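You operate a simulated robot arm through the tools that you are given. There is no shell and no other tool.

You run a simulated robot arm. Do the job below in one go: nothing can be reset, and whatever is moved stays where it is left.

Task
Light ink pot N53 on the grey turntable with both goosenecks at brightness 4; show side 2; switch off.
Fine: slider on A+B; light off while the pot is carried; side 2 ends at the yellow pointer and gets there in the light.

The check looks at the end state, three seconds after you hand in, the way a careful person would. Anything else that was tipped, shoved, dropped, spilled or broken makes it a failure.

Robot
A 7-joint arm with a three-finger gripper, fixed in place. Base frame: the origin is at the foot of the arm, x ahead of it, y to its left, z up; the work surface is at about z = 0.95. Units: m, degrees, N and s.
Its first joint turns from -166.0 to 166.0 degrees. Payload 2.69 kg.
Tool frame: the origin (TCP) lies between the finger pads and is the grasp point; the fingertips stand 0.03 m ahead of it; z points along the fingers, y is the line along which they close. Largest opening 0.128 m; the body of the gripper starts 0.117 m behind the TCP.
Orientation is that of the tool frame in the base frame, as a unit quaternion [w, x, y, z]. With the fingers straight down and closing along the base's y, the tool's x points along the base's -x, its y along +y and its z along -z.

Tools
- The arm moves only by the tool send_rows. Its argument "increments" is a list of rows, each a list of 7 numbers: the shift along the tool's x, y, z in m, then the turn, a rotation vector about the tool's x, y, z in degrees, then the gripper command, from -1 (fully open) to 1 (shut), values between in proportion. In form: [[dx, dy, dz, wx, wy, wz, jaw], ...]. A call has 1 to 20 rows; each row shifts and turns the commanded pose from where the row before left it, along the tool's axes as they then stand. Rows are played at 5 a second. More than 0.05 m and 8.6 degrees between two rows, or a gripper value outside its range, and nothing of the call is played. A pose out of reach is approached as far as the arm can. The call stops where the force on the tool passes 90 N (or 10 N more than at its start, if that is more) or the arm is blocked; 0.2 s more then pass. The fingers move at their own pace and stop on an object; they squeeze with about 22 N. The grip force told is the motor's: it shows also when the fingers shut on nothing. Time passes only in rows, and 0.2 s behind the last, so rows that do not move let the fingers close. The reply holds the time, the measured pose of the TCP, the force on the tool along the base axes, the opening and the grip force, in the units named above and with some noise, with the torque about the TCP (base axes, N m) and any sound that the robot's microphone picked up.
- Cameras (640 x 400 px; columns grow to the right, rows downward): "scene" is fixed at [0.0505, 0.6509, 1.5545]; the picture's right is [-0.37, -0.93, 0.00], its down [-0.57, 0.23, -0.79] and it looks along [0.73, -0.29, -0.62] (base axes); focal length 216 px, centre (320, 200). "wrist" rides on the gripper at [0.058, 0.054, -0.131] in the tool frame; the picture's right is [-0.68, 0.74, 0.00], its down [-0.62, -0.56, -0.55] and it looks along [-0.40, -0.37, 0.84] (tool axes); focal length 234 px, centre (320, 200).
- capture(camera): a new picture of that camera. The clock stands still meanwhile.
- raise_lower(by): slides the trunk up (or, below 0, down) by that many m; the arm rides with it, the base frame stays. It gives what a move gives, with no picture.
- point_at(camera, pixels): for up to 12 pixels [column, row] of the newest picture of that camera ("zoom" is the newest enlarged one), the place [x, y, z] in the base frame of the surface seen there, good to about 0.002 m. The clock stands still meanwhile.
- zoom(camera, box): a new picture of the part [left, top, right, bottom] of that camera's present view, enlarged. The clock stands still meanwhile.
- close_job(): hands the job in; it is judged then, once.

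Unless the task says otherwise, let go and move clear before handing in.

The tools are called after "Emit:" as a command line: name --pt "numbers of a row" for each row, then --argument value for the rest, lists and objects as JSON in quotes. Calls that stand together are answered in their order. send_rows: Moves the arm, as the interface text tells. Its arguments: {"type":"object","properties":{"increments":{"type":"array"}},"required":["increments"]} The other tools are called the same way: raise_lower (by) slides the trunk up or down; capture (camera) takes a picture; point_at (camera, pixels) gives the place of the surface under pixels of a picture; zoom (camera, box) takes an enlarged picture of a part of a camera's view; close_job () hands the job in.

At the start:

```text
t: 0.0
eef_pos: [0.5314, 0.4546, 1.3803]
ee_rot: [-0.001, 0.0, 1.0, -0.001]
contact_force: [-0.4, -0.4, 0.4]
moment: [0.02, 0.01, -0.01]
gripper_width: 0.128
grip_force: 0.1
trunk travel left (down, up): [-0.15, 0.2]
```

scene: 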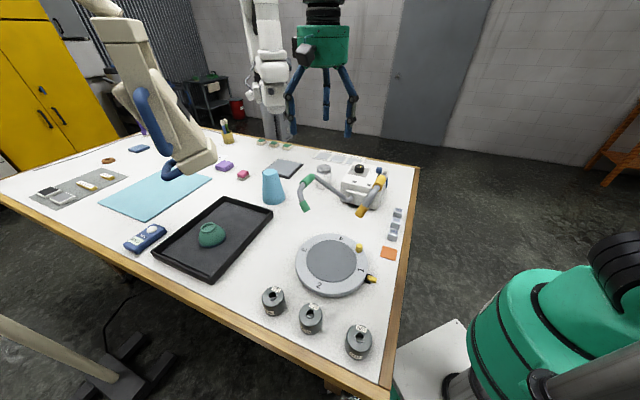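
wrist: 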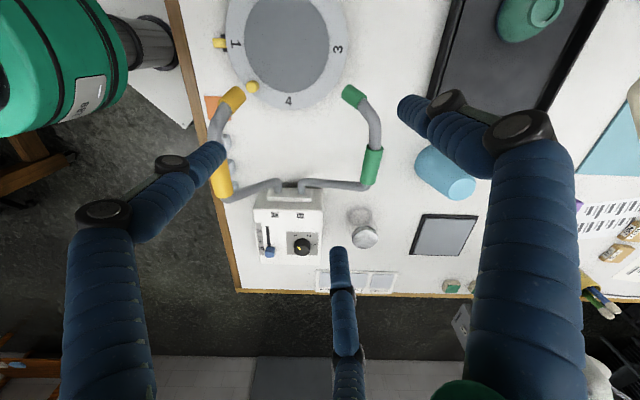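

The scene shows three pots near (273,300), (311,318) and (358,341), the turntable at (332,263), and the lamp box at (360,185). I'll zoom in on each to read labels and controls.

Emit:
zoom --camera "scene" --box '[250, 270, 410, 370]'

Emit:
zoom --camera "scene" --box '[280, 150, 440, 250]'

Emit:
zoom --camera "scene" --box '[280, 220, 408, 300]'

Emit:
zoom --camera "wrist" --box '[200, 170, 360, 270]'

Emit:
zoom --camera "wrist" --box '[190, 0, 382, 120]'

```text
4.00 times, centred on (330, 320) of scene
```

zoom: 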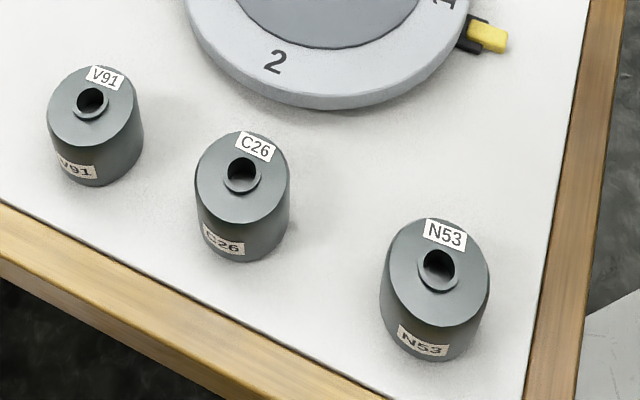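

```text
4.00 times, centred on (360, 200) of scene
```

zoom: 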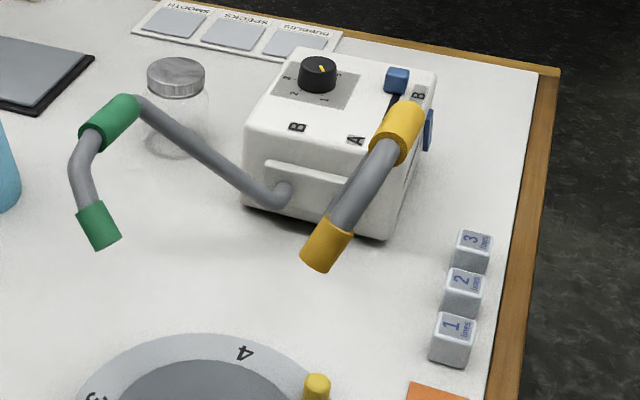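

```text
5.00 times, centred on (344, 260) of scene
```

zoom: 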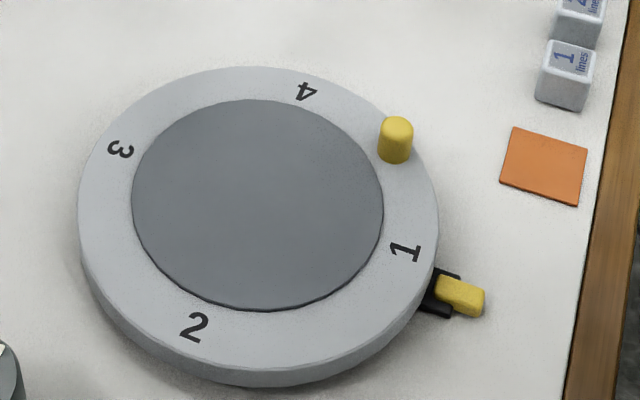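

```text
4.00 times, centred on (280, 220) of wrist
```

zoom: 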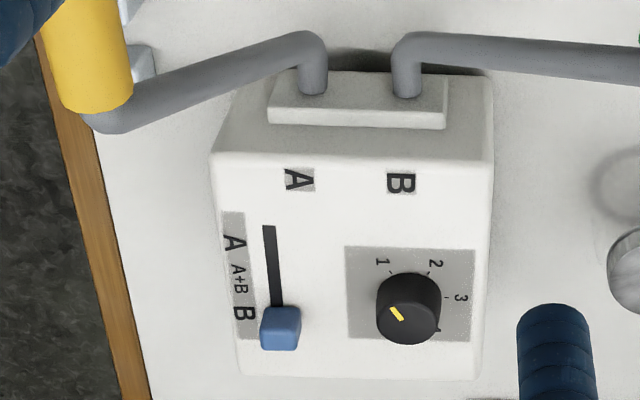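

```text
3.33 times, centred on (286, 60) of wrist
```

zoom: 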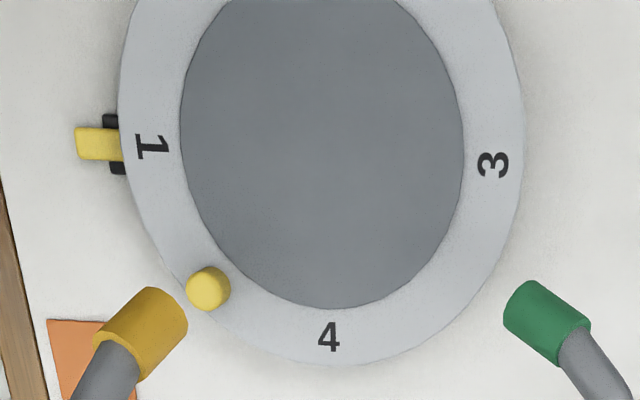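

N53 is the pot at scene (358,341). The slider sits at B and the knob is apparently off. I'll measure places in the full-frame pictures.

Emit:
point_at --camera "scene" --pixels '[[359, 336], [358, 350], [311, 313], [273, 296], [332, 260], [359, 247], [372, 279], [361, 273], [319, 286], [359, 169], [379, 170], [387, 182]]'

Emit:
point_at --camera "wrist" --pixels '[[288, 40], [252, 86], [217, 43], [289, 100], [338, 49], [270, 252], [267, 227], [302, 246], [274, 215], [300, 215], [232, 97], [352, 96]]'

Emit:
zoom --camera "scene" --box '[336, 155, 400, 195]'

Emit:
zoom --camera "wrist" --box '[248, 210, 328, 260]'

```text
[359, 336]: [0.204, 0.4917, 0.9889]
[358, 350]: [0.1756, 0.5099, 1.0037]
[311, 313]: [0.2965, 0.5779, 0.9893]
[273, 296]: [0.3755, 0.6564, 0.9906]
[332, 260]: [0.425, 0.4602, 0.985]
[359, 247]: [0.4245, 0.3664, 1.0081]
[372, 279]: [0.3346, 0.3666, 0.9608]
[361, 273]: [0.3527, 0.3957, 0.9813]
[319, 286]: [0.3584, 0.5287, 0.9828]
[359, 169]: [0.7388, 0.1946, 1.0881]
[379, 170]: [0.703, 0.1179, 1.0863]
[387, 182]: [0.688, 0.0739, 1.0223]
```

```text
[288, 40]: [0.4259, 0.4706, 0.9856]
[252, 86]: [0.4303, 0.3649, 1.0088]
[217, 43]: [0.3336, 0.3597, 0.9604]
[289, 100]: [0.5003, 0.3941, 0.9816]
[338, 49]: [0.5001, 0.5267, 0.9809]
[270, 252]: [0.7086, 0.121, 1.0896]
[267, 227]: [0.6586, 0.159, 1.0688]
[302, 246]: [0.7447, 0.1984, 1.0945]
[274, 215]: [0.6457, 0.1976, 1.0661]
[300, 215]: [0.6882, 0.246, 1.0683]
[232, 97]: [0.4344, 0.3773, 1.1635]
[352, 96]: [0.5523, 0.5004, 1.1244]
```

```text
10.00 times, centred on (368, 175) of scene
```

zoom: 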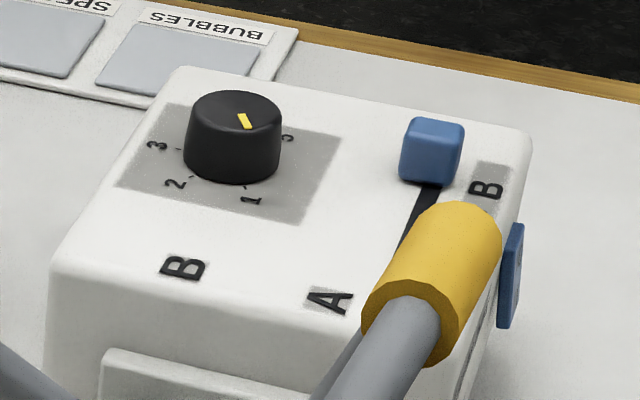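

```text
8.00 times, centred on (288, 235) of wrist
```

zoom: 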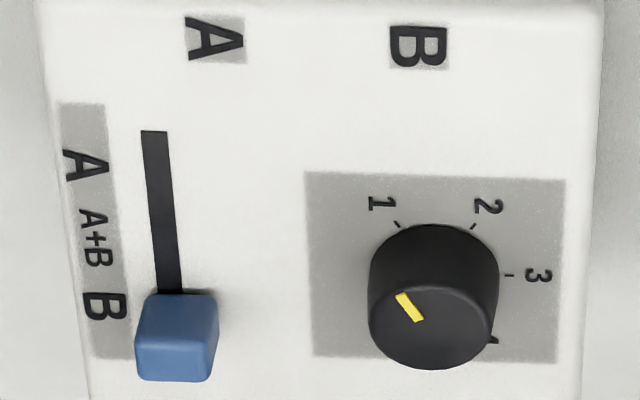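

The knob has marks 1–4 and a hidden zero, with a blue switch on the box's side at zoom (510,275). Next I'll map the goosenecks in 3D to plan clearances.

Emit:
point_at --camera "wrist" --pixels '[[222, 185], [225, 165], [217, 120], [238, 92], [228, 103], [250, 188], [374, 155], [370, 180], [375, 125], [345, 90], [360, 105], [330, 184]]'

Emit:
point_at --camera "scene" --pixels '[[380, 184], [383, 176], [361, 210], [358, 217], [372, 196], [307, 178], [300, 192], [304, 205], [306, 211], [330, 190], [350, 195], [385, 190]]'

```text
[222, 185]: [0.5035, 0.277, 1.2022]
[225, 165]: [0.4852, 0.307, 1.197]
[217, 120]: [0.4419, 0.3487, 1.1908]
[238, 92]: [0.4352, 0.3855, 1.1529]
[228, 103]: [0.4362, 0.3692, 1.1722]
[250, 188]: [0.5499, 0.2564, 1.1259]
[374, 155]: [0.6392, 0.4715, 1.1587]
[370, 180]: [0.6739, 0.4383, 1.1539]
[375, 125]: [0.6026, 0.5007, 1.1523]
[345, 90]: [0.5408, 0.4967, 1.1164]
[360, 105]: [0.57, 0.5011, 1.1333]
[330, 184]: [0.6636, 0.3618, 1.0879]
```

```text
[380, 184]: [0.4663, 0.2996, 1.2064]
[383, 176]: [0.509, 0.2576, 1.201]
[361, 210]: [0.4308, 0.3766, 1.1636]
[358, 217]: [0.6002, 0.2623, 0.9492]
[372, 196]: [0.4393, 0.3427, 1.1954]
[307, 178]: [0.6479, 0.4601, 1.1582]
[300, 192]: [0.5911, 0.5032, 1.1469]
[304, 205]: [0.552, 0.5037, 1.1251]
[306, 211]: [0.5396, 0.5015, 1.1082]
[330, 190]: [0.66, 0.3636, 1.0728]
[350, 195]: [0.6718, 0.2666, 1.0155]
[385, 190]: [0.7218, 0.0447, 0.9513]
```

The TCP projects to about (320,190) in the wrist picture, amid three blue fingers. I'll check where those fingers actually are so I know the gripper's real envelope.

Emit:
point_at --camera "wrist" --pixels '[[405, 108], [445, 100], [510, 135], [500, 250], [215, 155], [170, 165], [105, 215], [110, 320], [338, 255], [343, 295], [345, 370], [440, 390]]'

Emit:
point_at --camera "scene" --pixels '[[290, 118], [287, 95], [298, 75], [326, 112], [326, 90], [347, 130], [352, 98], [345, 75], [323, 45], [305, 50], [270, 90], [265, 20]]'

Emit:
zoom --camera "scene" --box '[220, 0, 412, 150]'

```text
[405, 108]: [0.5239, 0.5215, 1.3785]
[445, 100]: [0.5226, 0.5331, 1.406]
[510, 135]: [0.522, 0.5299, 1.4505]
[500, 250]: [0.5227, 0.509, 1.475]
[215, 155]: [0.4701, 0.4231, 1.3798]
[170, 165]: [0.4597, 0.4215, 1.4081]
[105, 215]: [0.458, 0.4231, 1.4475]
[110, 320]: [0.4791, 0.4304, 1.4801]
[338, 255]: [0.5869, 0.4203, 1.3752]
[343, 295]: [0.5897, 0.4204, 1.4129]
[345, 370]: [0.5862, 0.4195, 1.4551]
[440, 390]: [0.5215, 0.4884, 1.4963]
```

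```text
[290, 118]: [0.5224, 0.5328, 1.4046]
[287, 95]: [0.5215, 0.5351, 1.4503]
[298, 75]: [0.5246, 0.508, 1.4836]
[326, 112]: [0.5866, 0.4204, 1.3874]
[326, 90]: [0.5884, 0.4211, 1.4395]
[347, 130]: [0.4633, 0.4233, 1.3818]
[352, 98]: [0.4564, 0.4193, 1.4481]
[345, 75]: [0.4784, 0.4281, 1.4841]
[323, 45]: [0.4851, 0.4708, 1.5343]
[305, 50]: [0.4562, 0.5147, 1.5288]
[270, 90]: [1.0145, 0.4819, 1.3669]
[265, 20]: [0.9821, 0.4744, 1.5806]
```

```text
2.67 times, centred on (316, 75) of scene
```

zoom: 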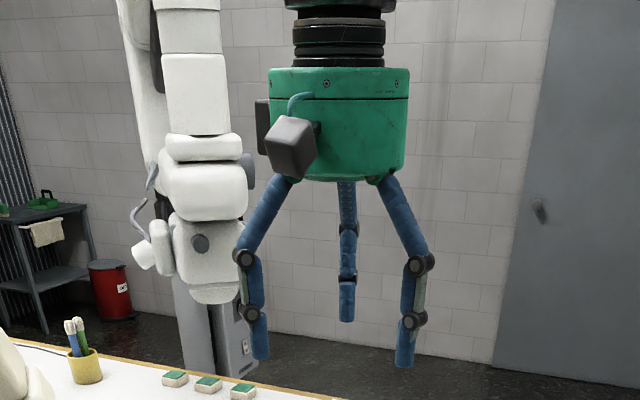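

The hand really is three-fingered: open tip radius is about 0.068 m and the round palm starts 0.117 m above the TCP. I'll move over the lamp box for a closer view of the slider, knob and side switch.

Emit:
send_rows --pt "-0.0115 -0.039 0.014 0 0 0 -1" --pt "-0.0115 -0.039 0.014 0 0 0 -1" --pt "-0.0115 -0.039 0.014 0 0 0 -1" --pt "-0.0115 -0.039 0.014 0 0 0 -1" --pt "-0.0115 -0.039 0.014 0 0 0 -1" --pt "-0.0115 -0.039 0.014 0 0 0 -1" --pt "0 0 0 0 0 0 -1"

Emit:
capture --camera "wrist"

Emit:
capture --camera "scene"

```text
t: 1.6
eef_pos: [0.6024, 0.218, 1.2984]
ee_rot: [0.0, -0.001, 1.0, 0.0]
contact_force: [-0.2, -0.2, 0.3]
moment: [0.07, 0.0, 0.01]
gripper_width: 0.1281
grip_force: 0.1
trunk travel left (down, up): [-0.15, 0.2]
```

```text
taken
```

wrist: 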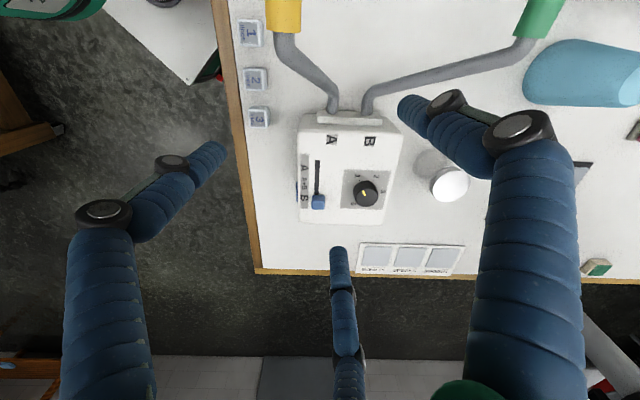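

```text
taken
```

scene: 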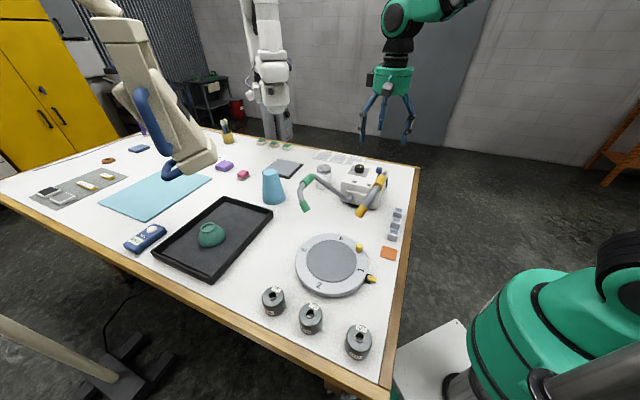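

The box is now at wrist (350,165), clear of the fingers. I'll zoom in and measure the controls.

Emit:
zoom --camera "wrist" --box '[286, 100, 414, 230]'

Emit:
point_at --camera "wrist" --pixels '[[318, 201], [317, 162], [317, 192], [364, 192], [297, 190], [304, 120], [398, 140], [385, 220], [303, 212], [330, 137], [369, 141], [306, 196]]'

Emit:
zoom --camera "wrist" --box '[340, 165, 390, 212]'

```text
3.08 times, centred on (350, 165) of wrist
```

zoom: 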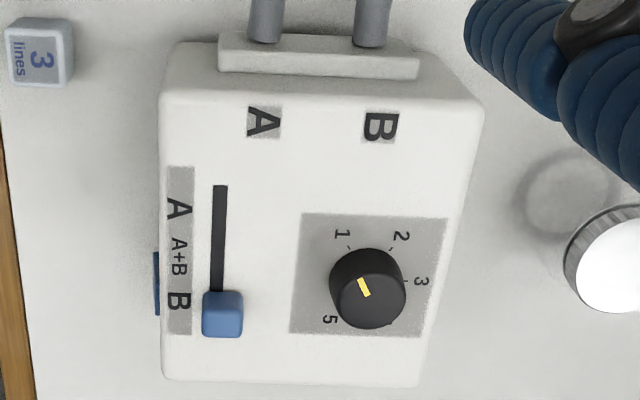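

```text
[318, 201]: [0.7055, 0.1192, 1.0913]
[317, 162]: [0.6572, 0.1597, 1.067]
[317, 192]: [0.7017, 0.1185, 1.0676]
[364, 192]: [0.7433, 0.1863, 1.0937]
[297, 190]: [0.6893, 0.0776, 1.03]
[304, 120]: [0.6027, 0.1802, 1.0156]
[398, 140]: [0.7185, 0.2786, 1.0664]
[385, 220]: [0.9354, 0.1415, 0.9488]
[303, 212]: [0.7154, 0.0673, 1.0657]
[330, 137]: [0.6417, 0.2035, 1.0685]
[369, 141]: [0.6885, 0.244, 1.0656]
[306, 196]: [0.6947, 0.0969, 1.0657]
```

```text
8.51 times, centred on (365, 188) of wrist
```

zoom: 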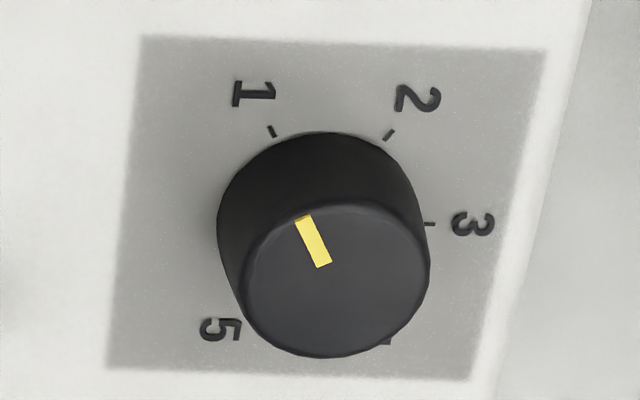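

The knob's yellow bar points to 1 and the scale runs 1 to 5. The slider is at B, and the side switch is a thin blue plate near (0.689,0.078,1.03). I'll move to the −y side and yaw 90° so the wrist camera looks at the switch face.

Emit:
send_rows --pt "-0.0046 -0.042 0.022 0 0 0 -1" --pt "-0.0046 -0.042 0.022 0 0 0 -1" --pt "-0.0046 -0.042 0.022 0 0 0 -1" --pt "-0.0046 -0.042 0.022 0 0 0 -1" --pt "-0.0046 -0.042 0.022 0 0 0 -1" --pt "0 0 0 0 0 -8.2 -1" --pt "0 0 0 0 0 -8.2 -1" --pt "0 0 0 0 0 -8.2 -1" --pt "0 0 0 0 0 -8.2 -1" --pt "0 0 0 0 0 -8.2 -1" --pt "0 0 0 0 0 -8.2 -1" --pt "0 0 0 0 0 -8.2 -1" --pt "0 0 0 0 0 -8.2 -1" --pt "0 0 0 0 0 -8.2 -1" --pt "0 0 0 0 0 -8.2 -1" --pt "0 0 0 0 0 -8 -1" --pt "0 0 0 0 0 0 -1"

Emit:
capture --camera "wrist"

Emit:
capture --camera "scene"

```text
t: 5.2
eef_pos: [0.6235, 0.0072, 1.1852]
ee_rot: [0.0, 0.707, -0.707, -0.001]
contact_force: [0.3, -0.2, -0.2]
moment: [0.03, 0.03, -0.02]
gripper_width: 0.1281
grip_force: 0.0
trunk travel left (down, up): [-0.15, 0.2]
```

```text
taken
```

wrist: 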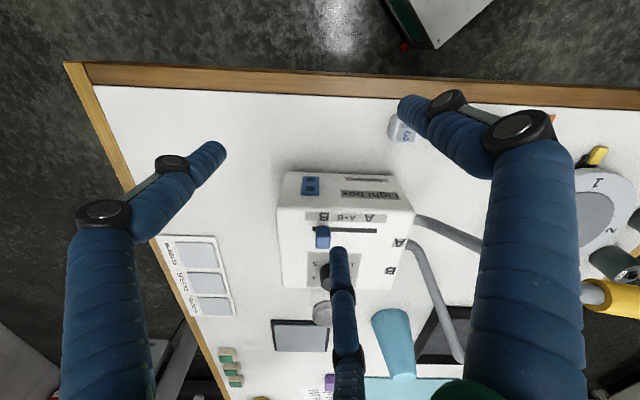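

```text
taken
```

scene: 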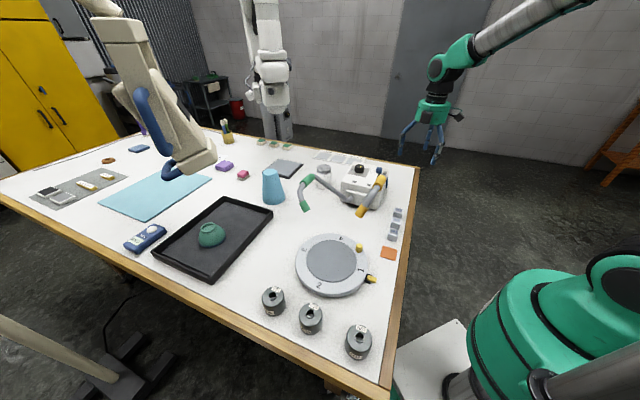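

The side face with the blue switch now shows at wrist (310,186). I'll zoom in on it.

Emit:
zoom --camera "wrist" --box '[270, 160, 420, 254]'

Emit:
zoom --camera "wrist" --box '[290, 170, 330, 202]'

Emit:
point_at --camera "wrist" --pixels '[[310, 180], [310, 192], [304, 186], [318, 186], [290, 180], [290, 200], [330, 180], [370, 183], [322, 238], [375, 232], [282, 208], [412, 213]]'

```text
4.26 times, centred on (345, 207) of wrist
```

zoom: 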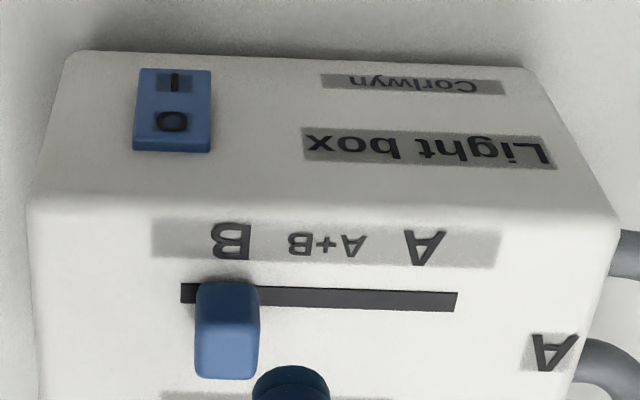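

```text
12.50 times, centred on (310, 186) of wrist
```

zoom: 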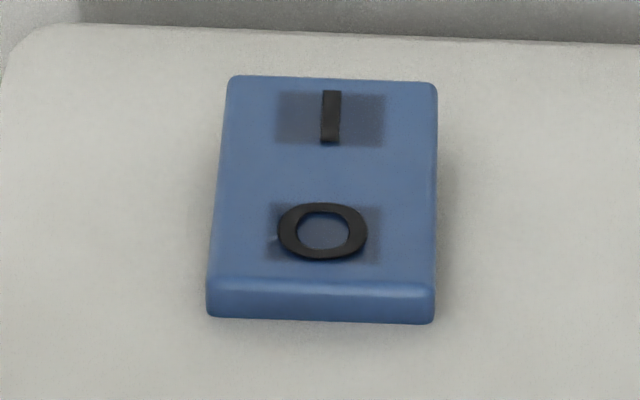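

```text
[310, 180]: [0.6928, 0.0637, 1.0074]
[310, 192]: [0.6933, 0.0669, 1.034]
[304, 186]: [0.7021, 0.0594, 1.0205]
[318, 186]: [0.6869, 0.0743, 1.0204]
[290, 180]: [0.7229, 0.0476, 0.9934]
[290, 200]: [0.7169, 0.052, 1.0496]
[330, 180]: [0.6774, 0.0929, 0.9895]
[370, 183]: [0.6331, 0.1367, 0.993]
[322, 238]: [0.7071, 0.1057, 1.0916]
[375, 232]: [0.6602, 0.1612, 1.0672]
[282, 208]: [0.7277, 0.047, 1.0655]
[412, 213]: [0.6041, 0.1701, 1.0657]
```

The rocker reads O at the top (z≈1.034) and I at the bottom (z≈1.007). The I half stands about 3 mm further out, so it is off now. The box is turned exactly 45°. I'll measure the slider labels next.

Emit:
zoom --camera "wrist" --box '[300, 205, 400, 270]'

Emit:
point_at --camera "wrist" --pixels '[[370, 218], [346, 217], [324.5, 216.5], [313, 229], [377, 231], [322, 226], [322, 232], [322, 245], [316, 237], [329, 237], [398, 242], [390, 270]]'

```text
6.15 times, centred on (350, 238) of wrist
```

zoom: 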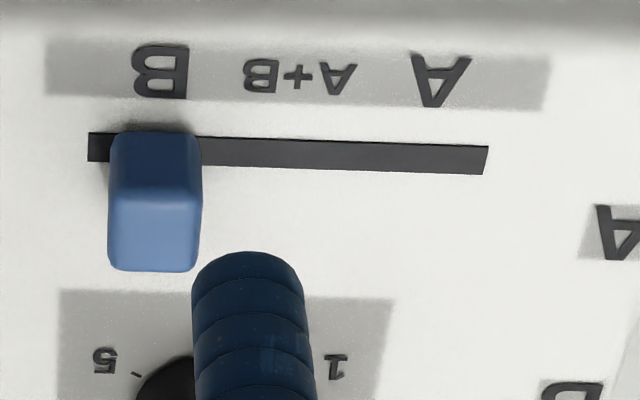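

```text
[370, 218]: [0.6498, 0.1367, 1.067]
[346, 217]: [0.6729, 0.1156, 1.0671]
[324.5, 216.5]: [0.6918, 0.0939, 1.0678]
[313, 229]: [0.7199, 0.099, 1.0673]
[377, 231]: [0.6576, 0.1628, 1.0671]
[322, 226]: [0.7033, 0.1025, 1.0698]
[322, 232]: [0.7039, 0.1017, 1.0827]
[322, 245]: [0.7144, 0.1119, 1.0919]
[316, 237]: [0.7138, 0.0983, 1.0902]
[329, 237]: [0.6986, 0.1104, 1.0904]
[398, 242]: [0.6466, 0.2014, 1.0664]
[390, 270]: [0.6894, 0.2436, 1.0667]
```

The slot runs from u=0.350 to 0.439 along the box's axis; the handle is at u≈0.425 and A+B at u≈0.394, so it needs −30 mm. I'll move beyond the handle's B end, yaw back 45° and close the fingers to see the closed tip.

Emit:
send_rows --pt "-0.0175 -0.0296 0 0 0 0 1" --pt "-0.0175 -0.0296 0 0 0 0 1" --pt "-0.0175 -0.0296 0 0 0 0 1" --pt "-0.0175 -0.0296 0 0 0 0 1" --pt "0 0 0 0 0 7.5 1" --pt "0 0 0 0 0 7.5 1" --pt "0 0 0 0 0 7.5 1" --pt "0 0 0 0 0 7.5 1" --pt "0 0 0 0 0 7.5 1" --pt "0 0 0 0 0 7.5 1" --pt "0 0 0 0 0 0 1"

Emit:
capture --camera "wrist"

Emit:
zoom --camera "scene" --box '[300, 60, 460, 220]'

```text
t: 7.6
eef_pos: [0.7411, 0.079, 1.1872]
ee_rot: [0.0, -0.384, 0.923, 0.0]
contact_force: [0.5, -0.3, -0.8]
moment: [-0.01, 0.06, 0.03]
gripper_width: 0.0023
grip_force: 22.0
trunk travel left (down, up): [-0.15, 0.2]
```

```text
taken
```

wrist: 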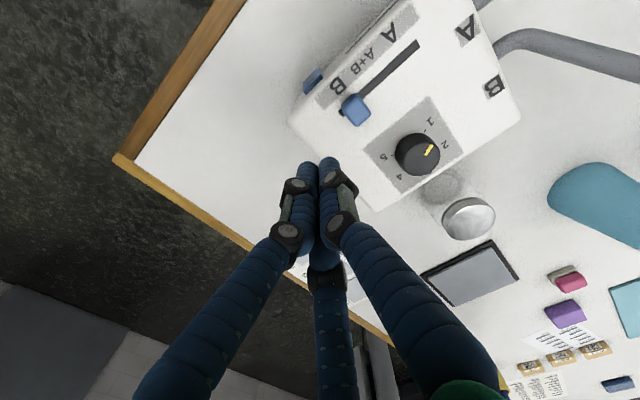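

```text
2.50 times, centred on (380, 140) of scene
```

zoom: 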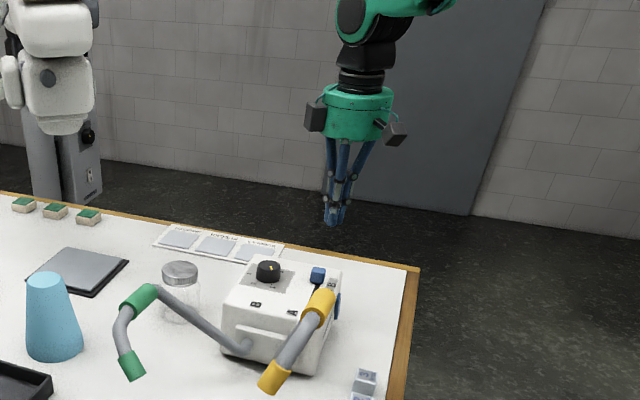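

The closed fingers form a compact tip at wrist (325,165), and the knob with its marks is unobstructed at (418,153). I'll zoom in on the knob and measure the marks.

Emit:
zoom --camera "wrist" --box '[370, 100, 466, 196]'

Emit:
point_at --camera "wrist" --pixels '[[430, 122], [445, 145], [399, 177], [383, 156], [431, 151], [409, 164], [414, 147], [424, 158], [318, 165], [329, 163], [355, 107], [366, 97]]'

```text
4.17 times, centred on (418, 148) of wrist
```

zoom: 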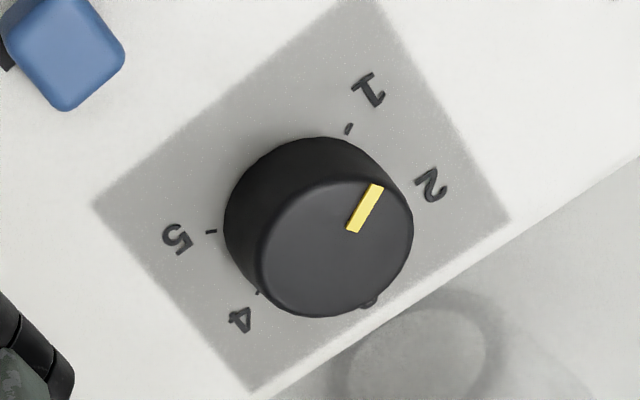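

```text
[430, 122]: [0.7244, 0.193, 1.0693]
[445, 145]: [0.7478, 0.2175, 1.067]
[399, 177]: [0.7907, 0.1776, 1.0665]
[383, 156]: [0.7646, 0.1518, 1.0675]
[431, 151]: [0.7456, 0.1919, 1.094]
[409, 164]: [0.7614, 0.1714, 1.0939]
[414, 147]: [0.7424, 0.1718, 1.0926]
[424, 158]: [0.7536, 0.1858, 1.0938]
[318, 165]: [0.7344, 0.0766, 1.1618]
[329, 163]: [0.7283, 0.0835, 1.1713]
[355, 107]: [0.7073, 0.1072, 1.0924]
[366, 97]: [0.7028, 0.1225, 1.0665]
```

I'll measure the marks and pointer bar precisely in this zoomed picture.

Emit:
point_at --camera "zoom" --pixels '[[348, 129], [368, 90], [432, 184], [210, 230], [176, 238], [258, 293], [242, 319], [376, 188], [353, 229], [408, 235], [265, 245], [335, 310]]'

Emit:
point_at --camera "zoom" --pixels '[[340, 190], [385, 275], [285, 285], [300, 205], [395, 205], [335, 245], [160, 215], [497, 218], [255, 388], [375, 5], [65, 50], [62, 95]]'

```text
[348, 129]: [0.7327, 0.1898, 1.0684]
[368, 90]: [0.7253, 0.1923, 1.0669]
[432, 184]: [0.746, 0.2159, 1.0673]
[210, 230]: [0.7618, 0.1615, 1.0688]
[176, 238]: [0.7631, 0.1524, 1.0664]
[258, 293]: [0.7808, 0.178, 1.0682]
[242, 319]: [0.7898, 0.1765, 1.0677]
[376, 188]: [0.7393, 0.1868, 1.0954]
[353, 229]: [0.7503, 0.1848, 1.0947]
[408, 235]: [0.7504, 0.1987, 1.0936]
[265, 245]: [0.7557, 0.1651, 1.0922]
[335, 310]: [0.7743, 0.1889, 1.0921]
```

```text
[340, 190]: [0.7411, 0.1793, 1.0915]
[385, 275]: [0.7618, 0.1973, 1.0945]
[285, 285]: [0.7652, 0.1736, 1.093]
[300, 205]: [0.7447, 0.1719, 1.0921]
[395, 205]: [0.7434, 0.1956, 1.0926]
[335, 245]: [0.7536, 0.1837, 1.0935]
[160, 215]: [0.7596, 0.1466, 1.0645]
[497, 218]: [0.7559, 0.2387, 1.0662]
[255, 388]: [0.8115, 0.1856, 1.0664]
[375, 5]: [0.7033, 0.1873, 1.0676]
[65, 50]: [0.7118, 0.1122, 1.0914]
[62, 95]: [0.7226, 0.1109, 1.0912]
```

Knob centre is (0.756,0.184), with marks 60° apart; the pointer is at 1, and 4 is 180° clockwise from it. The tool's y axis now points along the slot towards A, so I'll lower the closed tip beyond the handle and push part way.

Emit:
send_rows --pt "0 0 0.02 0 0 0 1" --pt "0 0 0.02 0 0 0 1" --pt "0 0 0.02 0 0 0 1" --pt "0 0 0.02 0 0 0 1" --pt "0 0 0 0 0 0 1" --pt "0 0.006 0 0 0 0 1" --pt "0 0.006 0 0 0 0 1" --pt "0 0.006 0 0 0 0 1" --pt "0 0.006 0 0 0 0 1" --pt "0 0.006 0 0 0 0 1" --pt "0 0 0 0 0 0 1"

Emit:
capture --camera "wrist"

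Emit:
zoom --camera "scene" --box '[336, 135, 400, 195]'

```text
t: 10.0
eef_pos: [0.7206, 0.0998, 1.106]
ee_rot: [0.001, -0.384, 0.923, 0.0]
contact_force: [-0.2, 0.0, -0.4]
moment: [0.01, 0.03, 0.04]
gripper_width: 0.0022
grip_force: 21.2
trunk travel left (down, up): [-0.15, 0.2]
```

```text
taken
```

wrist: 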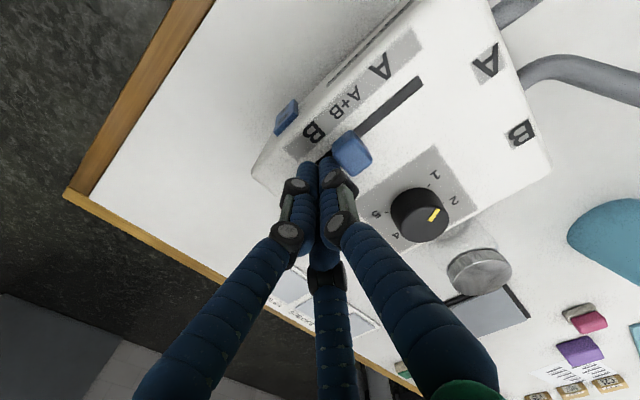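

```text
6.67 times, centred on (368, 165) of scene
```

zoom: 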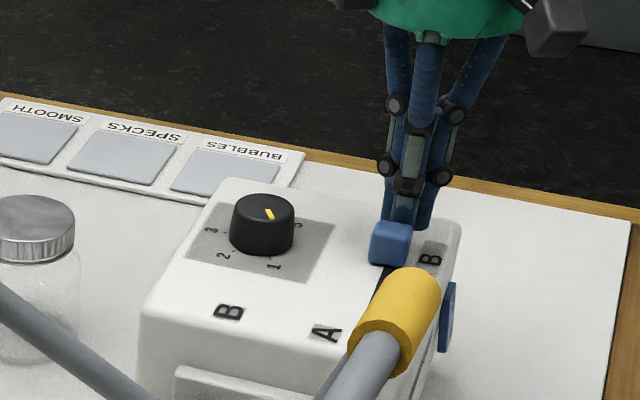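

The tip is against the handle, seen at wrist (350,150), and the handle has moved off B. I'll measure it before the next push.

Emit:
zoom --camera "wrist" --box '[290, 50, 430, 180]'

Emit:
point_at --camera "wrist" --pixels '[[348, 147], [353, 155], [343, 145], [361, 136], [421, 80], [352, 162]]'

```text
3.08 times, centred on (360, 115) of wrist
```

zoom: 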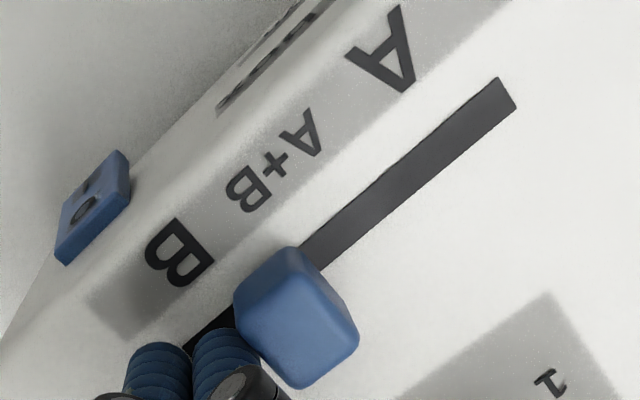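

```text
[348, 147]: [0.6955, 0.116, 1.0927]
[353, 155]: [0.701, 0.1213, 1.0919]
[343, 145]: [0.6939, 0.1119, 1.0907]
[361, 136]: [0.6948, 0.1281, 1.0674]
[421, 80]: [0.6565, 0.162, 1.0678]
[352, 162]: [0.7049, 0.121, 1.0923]
```

I'll point at the handle's corners in the zoomed picture.

Emit:
point_at --camera "zoom" --pixels '[[245, 325], [305, 278], [352, 335], [300, 380], [300, 328], [275, 300], [328, 305], [325, 358], [272, 350], [503, 90], [320, 255]]'

```text
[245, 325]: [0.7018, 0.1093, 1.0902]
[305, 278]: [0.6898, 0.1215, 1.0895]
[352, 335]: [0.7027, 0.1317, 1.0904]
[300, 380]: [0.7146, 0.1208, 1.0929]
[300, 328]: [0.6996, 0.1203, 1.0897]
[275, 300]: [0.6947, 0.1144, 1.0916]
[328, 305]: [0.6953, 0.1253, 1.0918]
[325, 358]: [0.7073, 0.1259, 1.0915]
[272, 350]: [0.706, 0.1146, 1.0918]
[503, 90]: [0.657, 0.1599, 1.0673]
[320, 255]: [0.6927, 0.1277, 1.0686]
```

Handle centre is now u≈0.411, with the tip 28 mm behind it; it needs 17 mm more. I'll push 14 mm and re-measure.

Emit:
send_rows --pt "0 0.0035 0 0 0 0 1" --pt "0 0.0035 0 0 0 0 1" --pt "0 0.0035 0 0 0 0 1" --pt "0 0.0035 0 0 0 0 1" --pt "0 0 0 0 0 0 1"

Emit:
zoom --camera "wrist" --box '[290, 50, 430, 180]'

```text
t: 11.2
eef_pos: [0.7115, 0.1094, 1.1071]
ee_rot: [0.0, -0.383, 0.924, 0.0]
contact_force: [0.3, 0.4, 0.4]
moment: [-0.02, -0.04, 0.01]
gripper_width: 0.0023
grip_force: 21.5
trunk travel left (down, up): [-0.15, 0.2]
```

```text
3.08 times, centred on (360, 115) of wrist
```

zoom: 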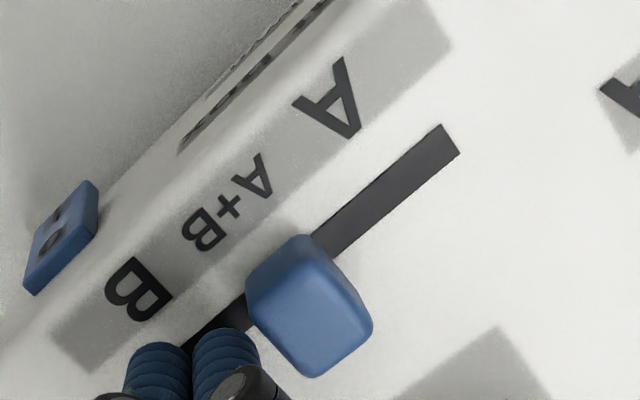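

The handle appears to have moved slightly ahead of the tip. I'll measure its corners and the slot end again.

Emit:
point_at --camera "zoom" --pixels '[[256, 318], [317, 268], [366, 326], [313, 370], [312, 320], [289, 293], [341, 297], [338, 350], [284, 342], [448, 140], [228, 206]]'

```text
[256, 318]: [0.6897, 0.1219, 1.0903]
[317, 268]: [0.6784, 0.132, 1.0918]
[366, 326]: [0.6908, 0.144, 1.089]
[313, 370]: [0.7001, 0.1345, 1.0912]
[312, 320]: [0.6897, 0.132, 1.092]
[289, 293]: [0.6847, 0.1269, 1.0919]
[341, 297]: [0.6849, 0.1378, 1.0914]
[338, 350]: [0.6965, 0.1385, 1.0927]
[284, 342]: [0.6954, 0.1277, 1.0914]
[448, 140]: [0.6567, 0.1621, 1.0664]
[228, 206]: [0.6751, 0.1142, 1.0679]
```

The handle centre is now u≈0.394, exactly at A+B (it snapped in). I'll back off, rise, go over the knob, open to about 0.06 m and yaw to −90° to leave room for the 180° turn.

Emit:
send_rows --pt "0 -0.012 0 0 0 0 1" --pt "0 0 -0.035 0 0 0 1" --pt "0 0 -0.035 0 0 0 1" --pt "-0.028 0.0111 0 0 0 0 0.06" --pt "-0.028 0.0111 0 0 0 0 0.06" --pt "-0.0281 0.011 0 0 0 0 0.06" --pt "0 0 0 0 0 -7.5 0.06" --pt "0 0 0 0 0 -7.5 0.06" --pt "0 0 0 0 0 -7.5 0.06" --pt "0 0 0 0 0 -7.5 0.06" --pt "0 0 0 0 0 -7.5 0.06" --pt "0 0 0 0 0 -7.5 0.06" --pt "0 0 0 0 0 0 0.06"

Emit:
capture --camera "wrist"

Emit:
zoom --camera "scene" --box '[326, 125, 410, 200]'

```text
t: 14.0
eef_pos: [0.7553, 0.185, 1.1769]
ee_rot: [0.0, 0.708, -0.706, 0.0]
contact_force: [-0.5, 0.5, -0.1]
moment: [-0.02, 0.02, -0.04]
gripper_width: 0.0602
grip_force: 0.0
trunk travel left (down, up): [-0.15, 0.2]
```

```text
taken
```

wrist: 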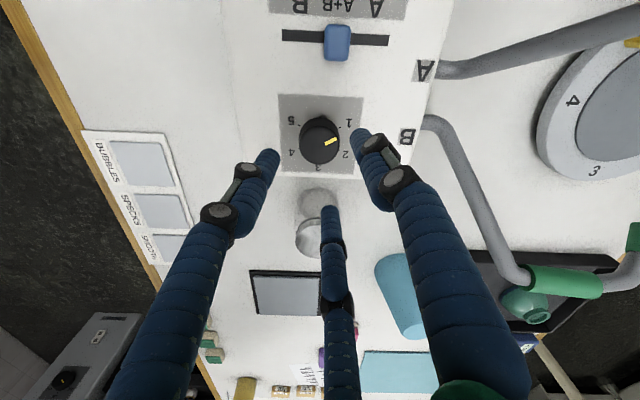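

```text
5.33 times, centred on (368, 162) of scene
```

zoom: 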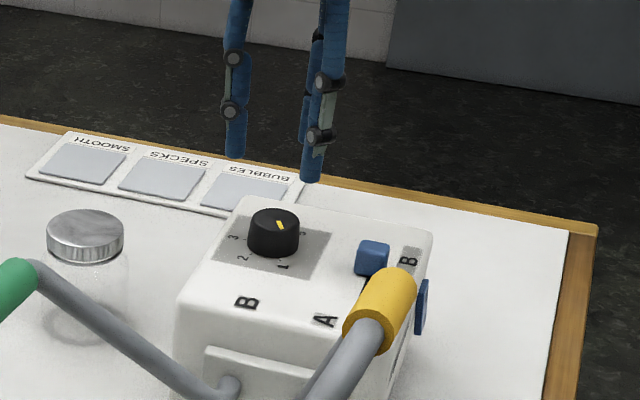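

A glass jar stands beside the box near wrist (308,238); I'll check its height and place, and the knob centre, before lowering.

Emit:
point_at --camera "wrist" --pixels '[[308, 240], [318, 200], [300, 225], [319, 138], [331, 142], [348, 122], [345, 154], [291, 121], [291, 153], [318, 168], [338, 40]]'

Emit:
zoom --camera "wrist" --box '[272, 90, 372, 180]'

```text
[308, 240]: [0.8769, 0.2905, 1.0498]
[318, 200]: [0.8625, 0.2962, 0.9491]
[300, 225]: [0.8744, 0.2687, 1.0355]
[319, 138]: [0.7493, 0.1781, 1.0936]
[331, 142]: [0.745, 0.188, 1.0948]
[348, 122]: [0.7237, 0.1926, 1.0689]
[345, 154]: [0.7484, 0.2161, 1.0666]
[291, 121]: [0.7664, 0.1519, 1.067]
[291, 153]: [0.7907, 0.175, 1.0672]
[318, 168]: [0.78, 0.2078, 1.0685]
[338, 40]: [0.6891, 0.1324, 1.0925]
```

```text
4.44 times, centred on (322, 135) of wrist
```

zoom: 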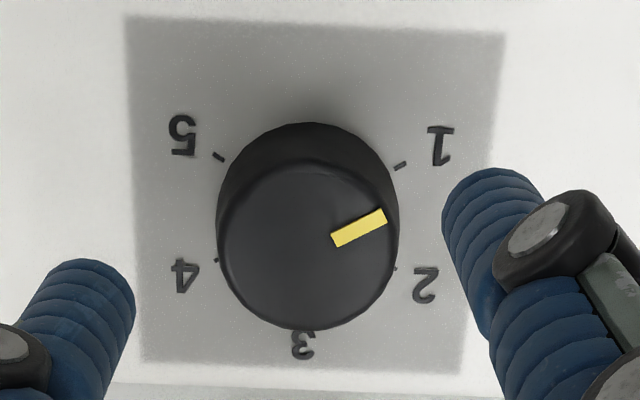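

Knob centre is (0.757,0.184), and the jar is 0.16 m away, so it's clear. I'll centre, lower the tips to z≈1.072 and close on the knob.

Emit:
send_rows --pt "0.001 -0.0017 0.02 0 0 0 0.06" --pt "0 0 0.02 0 0 0 0.06" --pt "0 0 0.02 0 0 0 0.06" --pt "0 0 0.015 0 0 0 0.06" --pt "0 0 0 0 0 0 0.06" --pt "0 0 0 0 0 0 1" --pt "0 0 0 0 0 0 1" --pt "0 0 0 0 0 0 1"

Emit:
zoom --camera "scene" --box '[326, 125, 410, 200]'

Emit:
capture --camera "wrist"

```text
t: 15.8
eef_pos: [0.7564, 0.1837, 1.1003]
ee_rot: [0.0, 0.708, -0.706, 0.0]
contact_force: [-10.5, 8.2, 1.4]
moment: [0.49, 0.46, -0.03]
gripper_width: 0.0405
grip_force: 45.2
trunk travel left (down, up): [-0.15, 0.2]
```

```text
5.33 times, centred on (368, 162) of scene
```

zoom: 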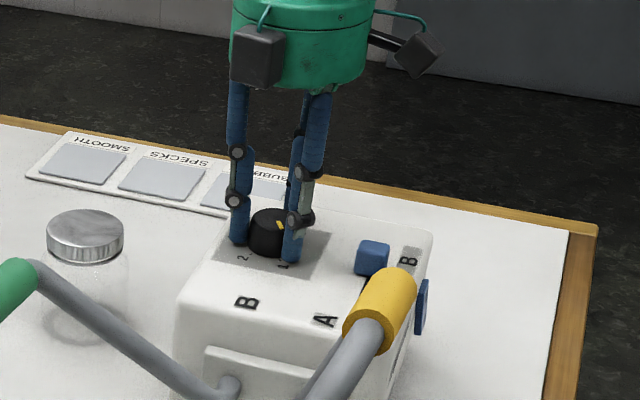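

```text
taken
```

wrist: 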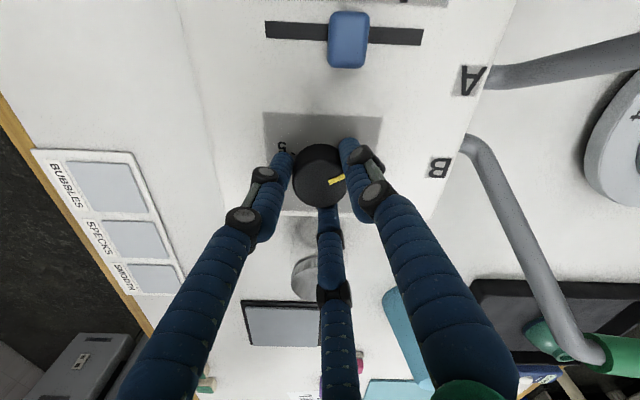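

The fingers hold the knob (width 0.0405). I'll turn about tool z by about 85° and check the knob follows.

Emit:
send_rows --pt "0 0 0 0 0 8.5 1" --pt "0 0 0 0 0 8.5 1" --pt "0 0 0 0 0 8.5 1" --pt "0 0 0 0 0 8.5 1" --pt "0 0 0 0 0 8.5 1" --pt "0 0 0 0 0 8.5 1" --pt "0 0 0 0 0 8.5 1" --pt "0 0 0 0 0 8.5 1" --pt "0 0 0 0 0 8.5 1" --pt "0 0 0 0 0 8.5 1" --pt "0 0 0 0 0 0 1"

Emit:
zoom --camera "scene" --box '[326, 125, 410, 200]'

Emit:
capture --camera "wrist"

```text
t: 18.2
eef_pos: [0.7564, 0.1838, 1.1021]
ee_rot: [0.0, -0.044, 0.999, 0.0]
contact_force: [-9.1, 16.0, -5.0]
moment: [0.61, 0.26, 0.01]
gripper_width: 0.0403
grip_force: 45.8
trunk travel left (down, up): [-0.15, 0.2]
```

```text
5.33 times, centred on (368, 162) of scene
```

zoom: 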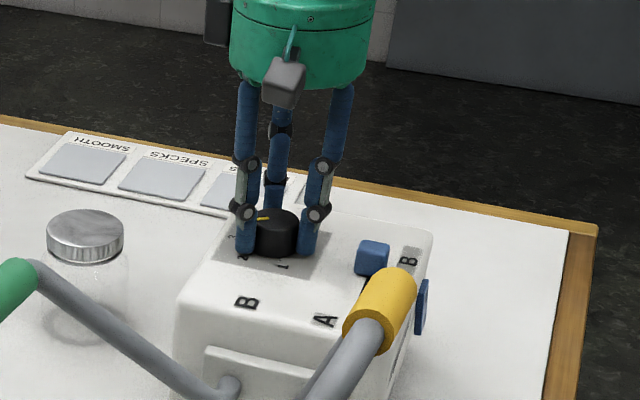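

```text
taken
```

wrist: 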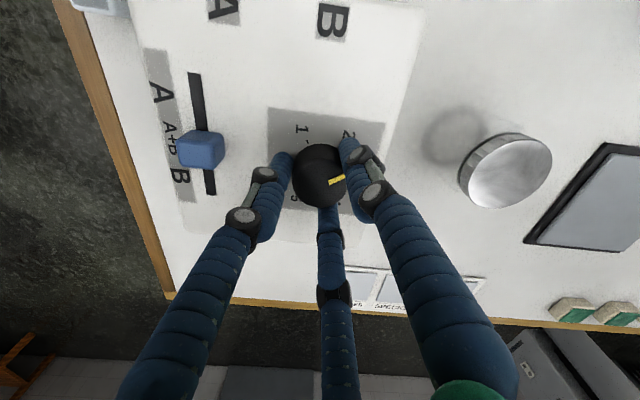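

The knob follows (bar fixed relative to the fingers). I'll turn another 95°, for 180° in total.

Emit:
send_rows --pt "0 0 0 0 0 7.9167 1" --pt "0 0 0 0 0 7.9167 1" --pt "0 0 0 0 0 7.9167 1" --pt "0 0 0 0 0 7.9167 1" --pt "0 0 0 0 0 7.9167 1" --pt "0 0 0 0 0 7.9167 1" --pt "0 0 0 0 0 7.9167 1" --pt "0 0 0 0 0 7.9167 1" --pt "0 0 0 0 0 7.9167 1" --pt "0 0 0 0 0 7.9167 1" --pt "0 0 0 0 0 7.9167 1" --pt "0 0 0 0 0 7.9167 1" --pt "0 0 0 0 0 0 1"

Emit:
capture --camera "wrist"

Emit:
zoom --camera "scene" --box '[326, 125, 410, 200]'

```text
t: 21.0
eef_pos: [0.7572, 0.1838, 1.1014]
ee_rot: [0.001, 0.708, 0.706, 0.0]
contact_force: [-12.8, 12.1, 0.1]
moment: [0.36, 0.3, 0.0]
gripper_width: 0.0404
grip_force: 44.6
trunk travel left (down, up): [-0.15, 0.2]
```

```text
taken
```

wrist: 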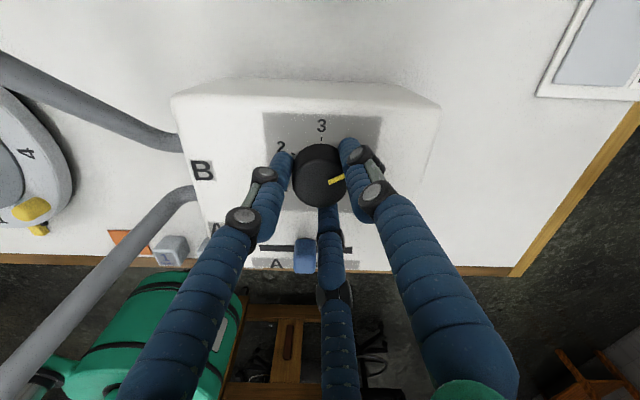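

```text
5.33 times, centred on (368, 162) of scene
```

zoom: 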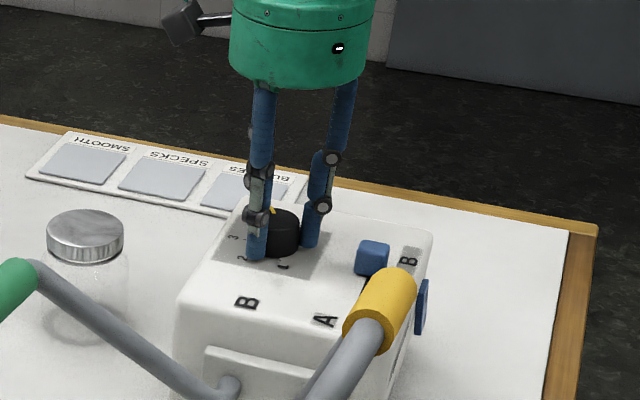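

Rotation reached +90°. I'll open the fingers, rise, and check the bar against the 4 mark.

Emit:
send_rows --pt "0 0 0 0 0 0 0" --pt "0 0 0 0 0 0 0" --pt "0 0 -0.03 0 0 0 0" --pt "0 0 -0.04 0 0 0 0" --pt "0 0 -0.03 0 0 0 0" --pt "0 0 0 0 0 0 0"

Emit:
capture --camera "wrist"

Emit:
zoom --camera "wrist" --box '[270, 80, 390, 180]'

```text
t: 22.4
eef_pos: [0.7578, 0.183, 1.2002]
ee_rot: [0.001, 0.707, 0.707, 0.0]
contact_force: [-1.8, -0.5, 0.3]
moment: [0.0, 0.0, 0.03]
gripper_width: 0.0642
grip_force: 0.1
trunk travel left (down, up): [-0.15, 0.2]
```

```text
taken
```

wrist: 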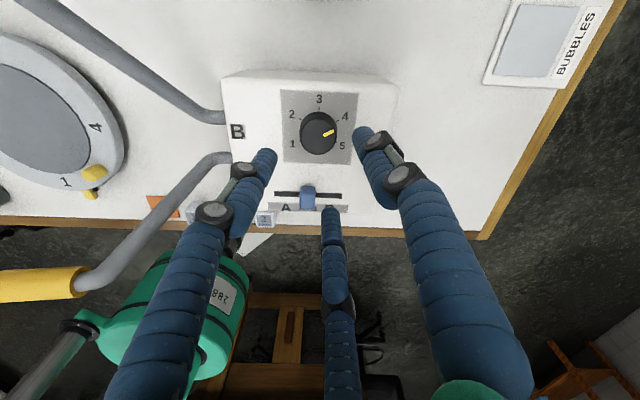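

```text
4.00 times, centred on (330, 130) of wrist
```

zoom: 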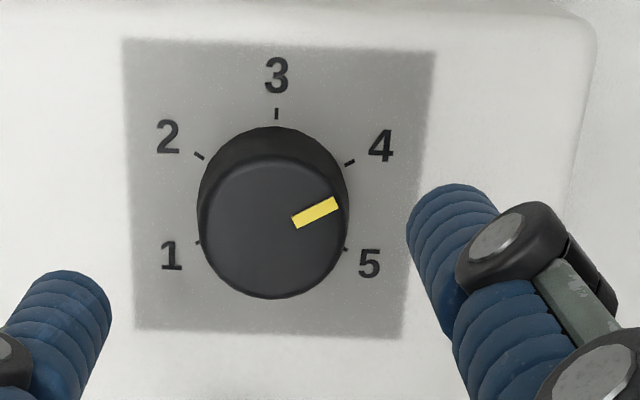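

The bar now points toward 4. I'll verify the angle numerically.

Emit:
point_at --camera "zoom" --pixels '[[294, 222], [336, 204], [315, 213], [380, 146], [369, 263], [171, 255], [167, 137], [276, 76], [272, 228]]'

```text
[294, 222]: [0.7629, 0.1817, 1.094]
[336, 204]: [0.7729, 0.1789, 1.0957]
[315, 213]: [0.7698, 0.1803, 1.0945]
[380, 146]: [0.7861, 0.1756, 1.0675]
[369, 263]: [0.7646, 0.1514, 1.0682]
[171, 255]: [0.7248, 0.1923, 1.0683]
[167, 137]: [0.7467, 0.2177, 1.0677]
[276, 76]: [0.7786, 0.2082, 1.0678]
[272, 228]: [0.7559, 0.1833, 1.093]
```

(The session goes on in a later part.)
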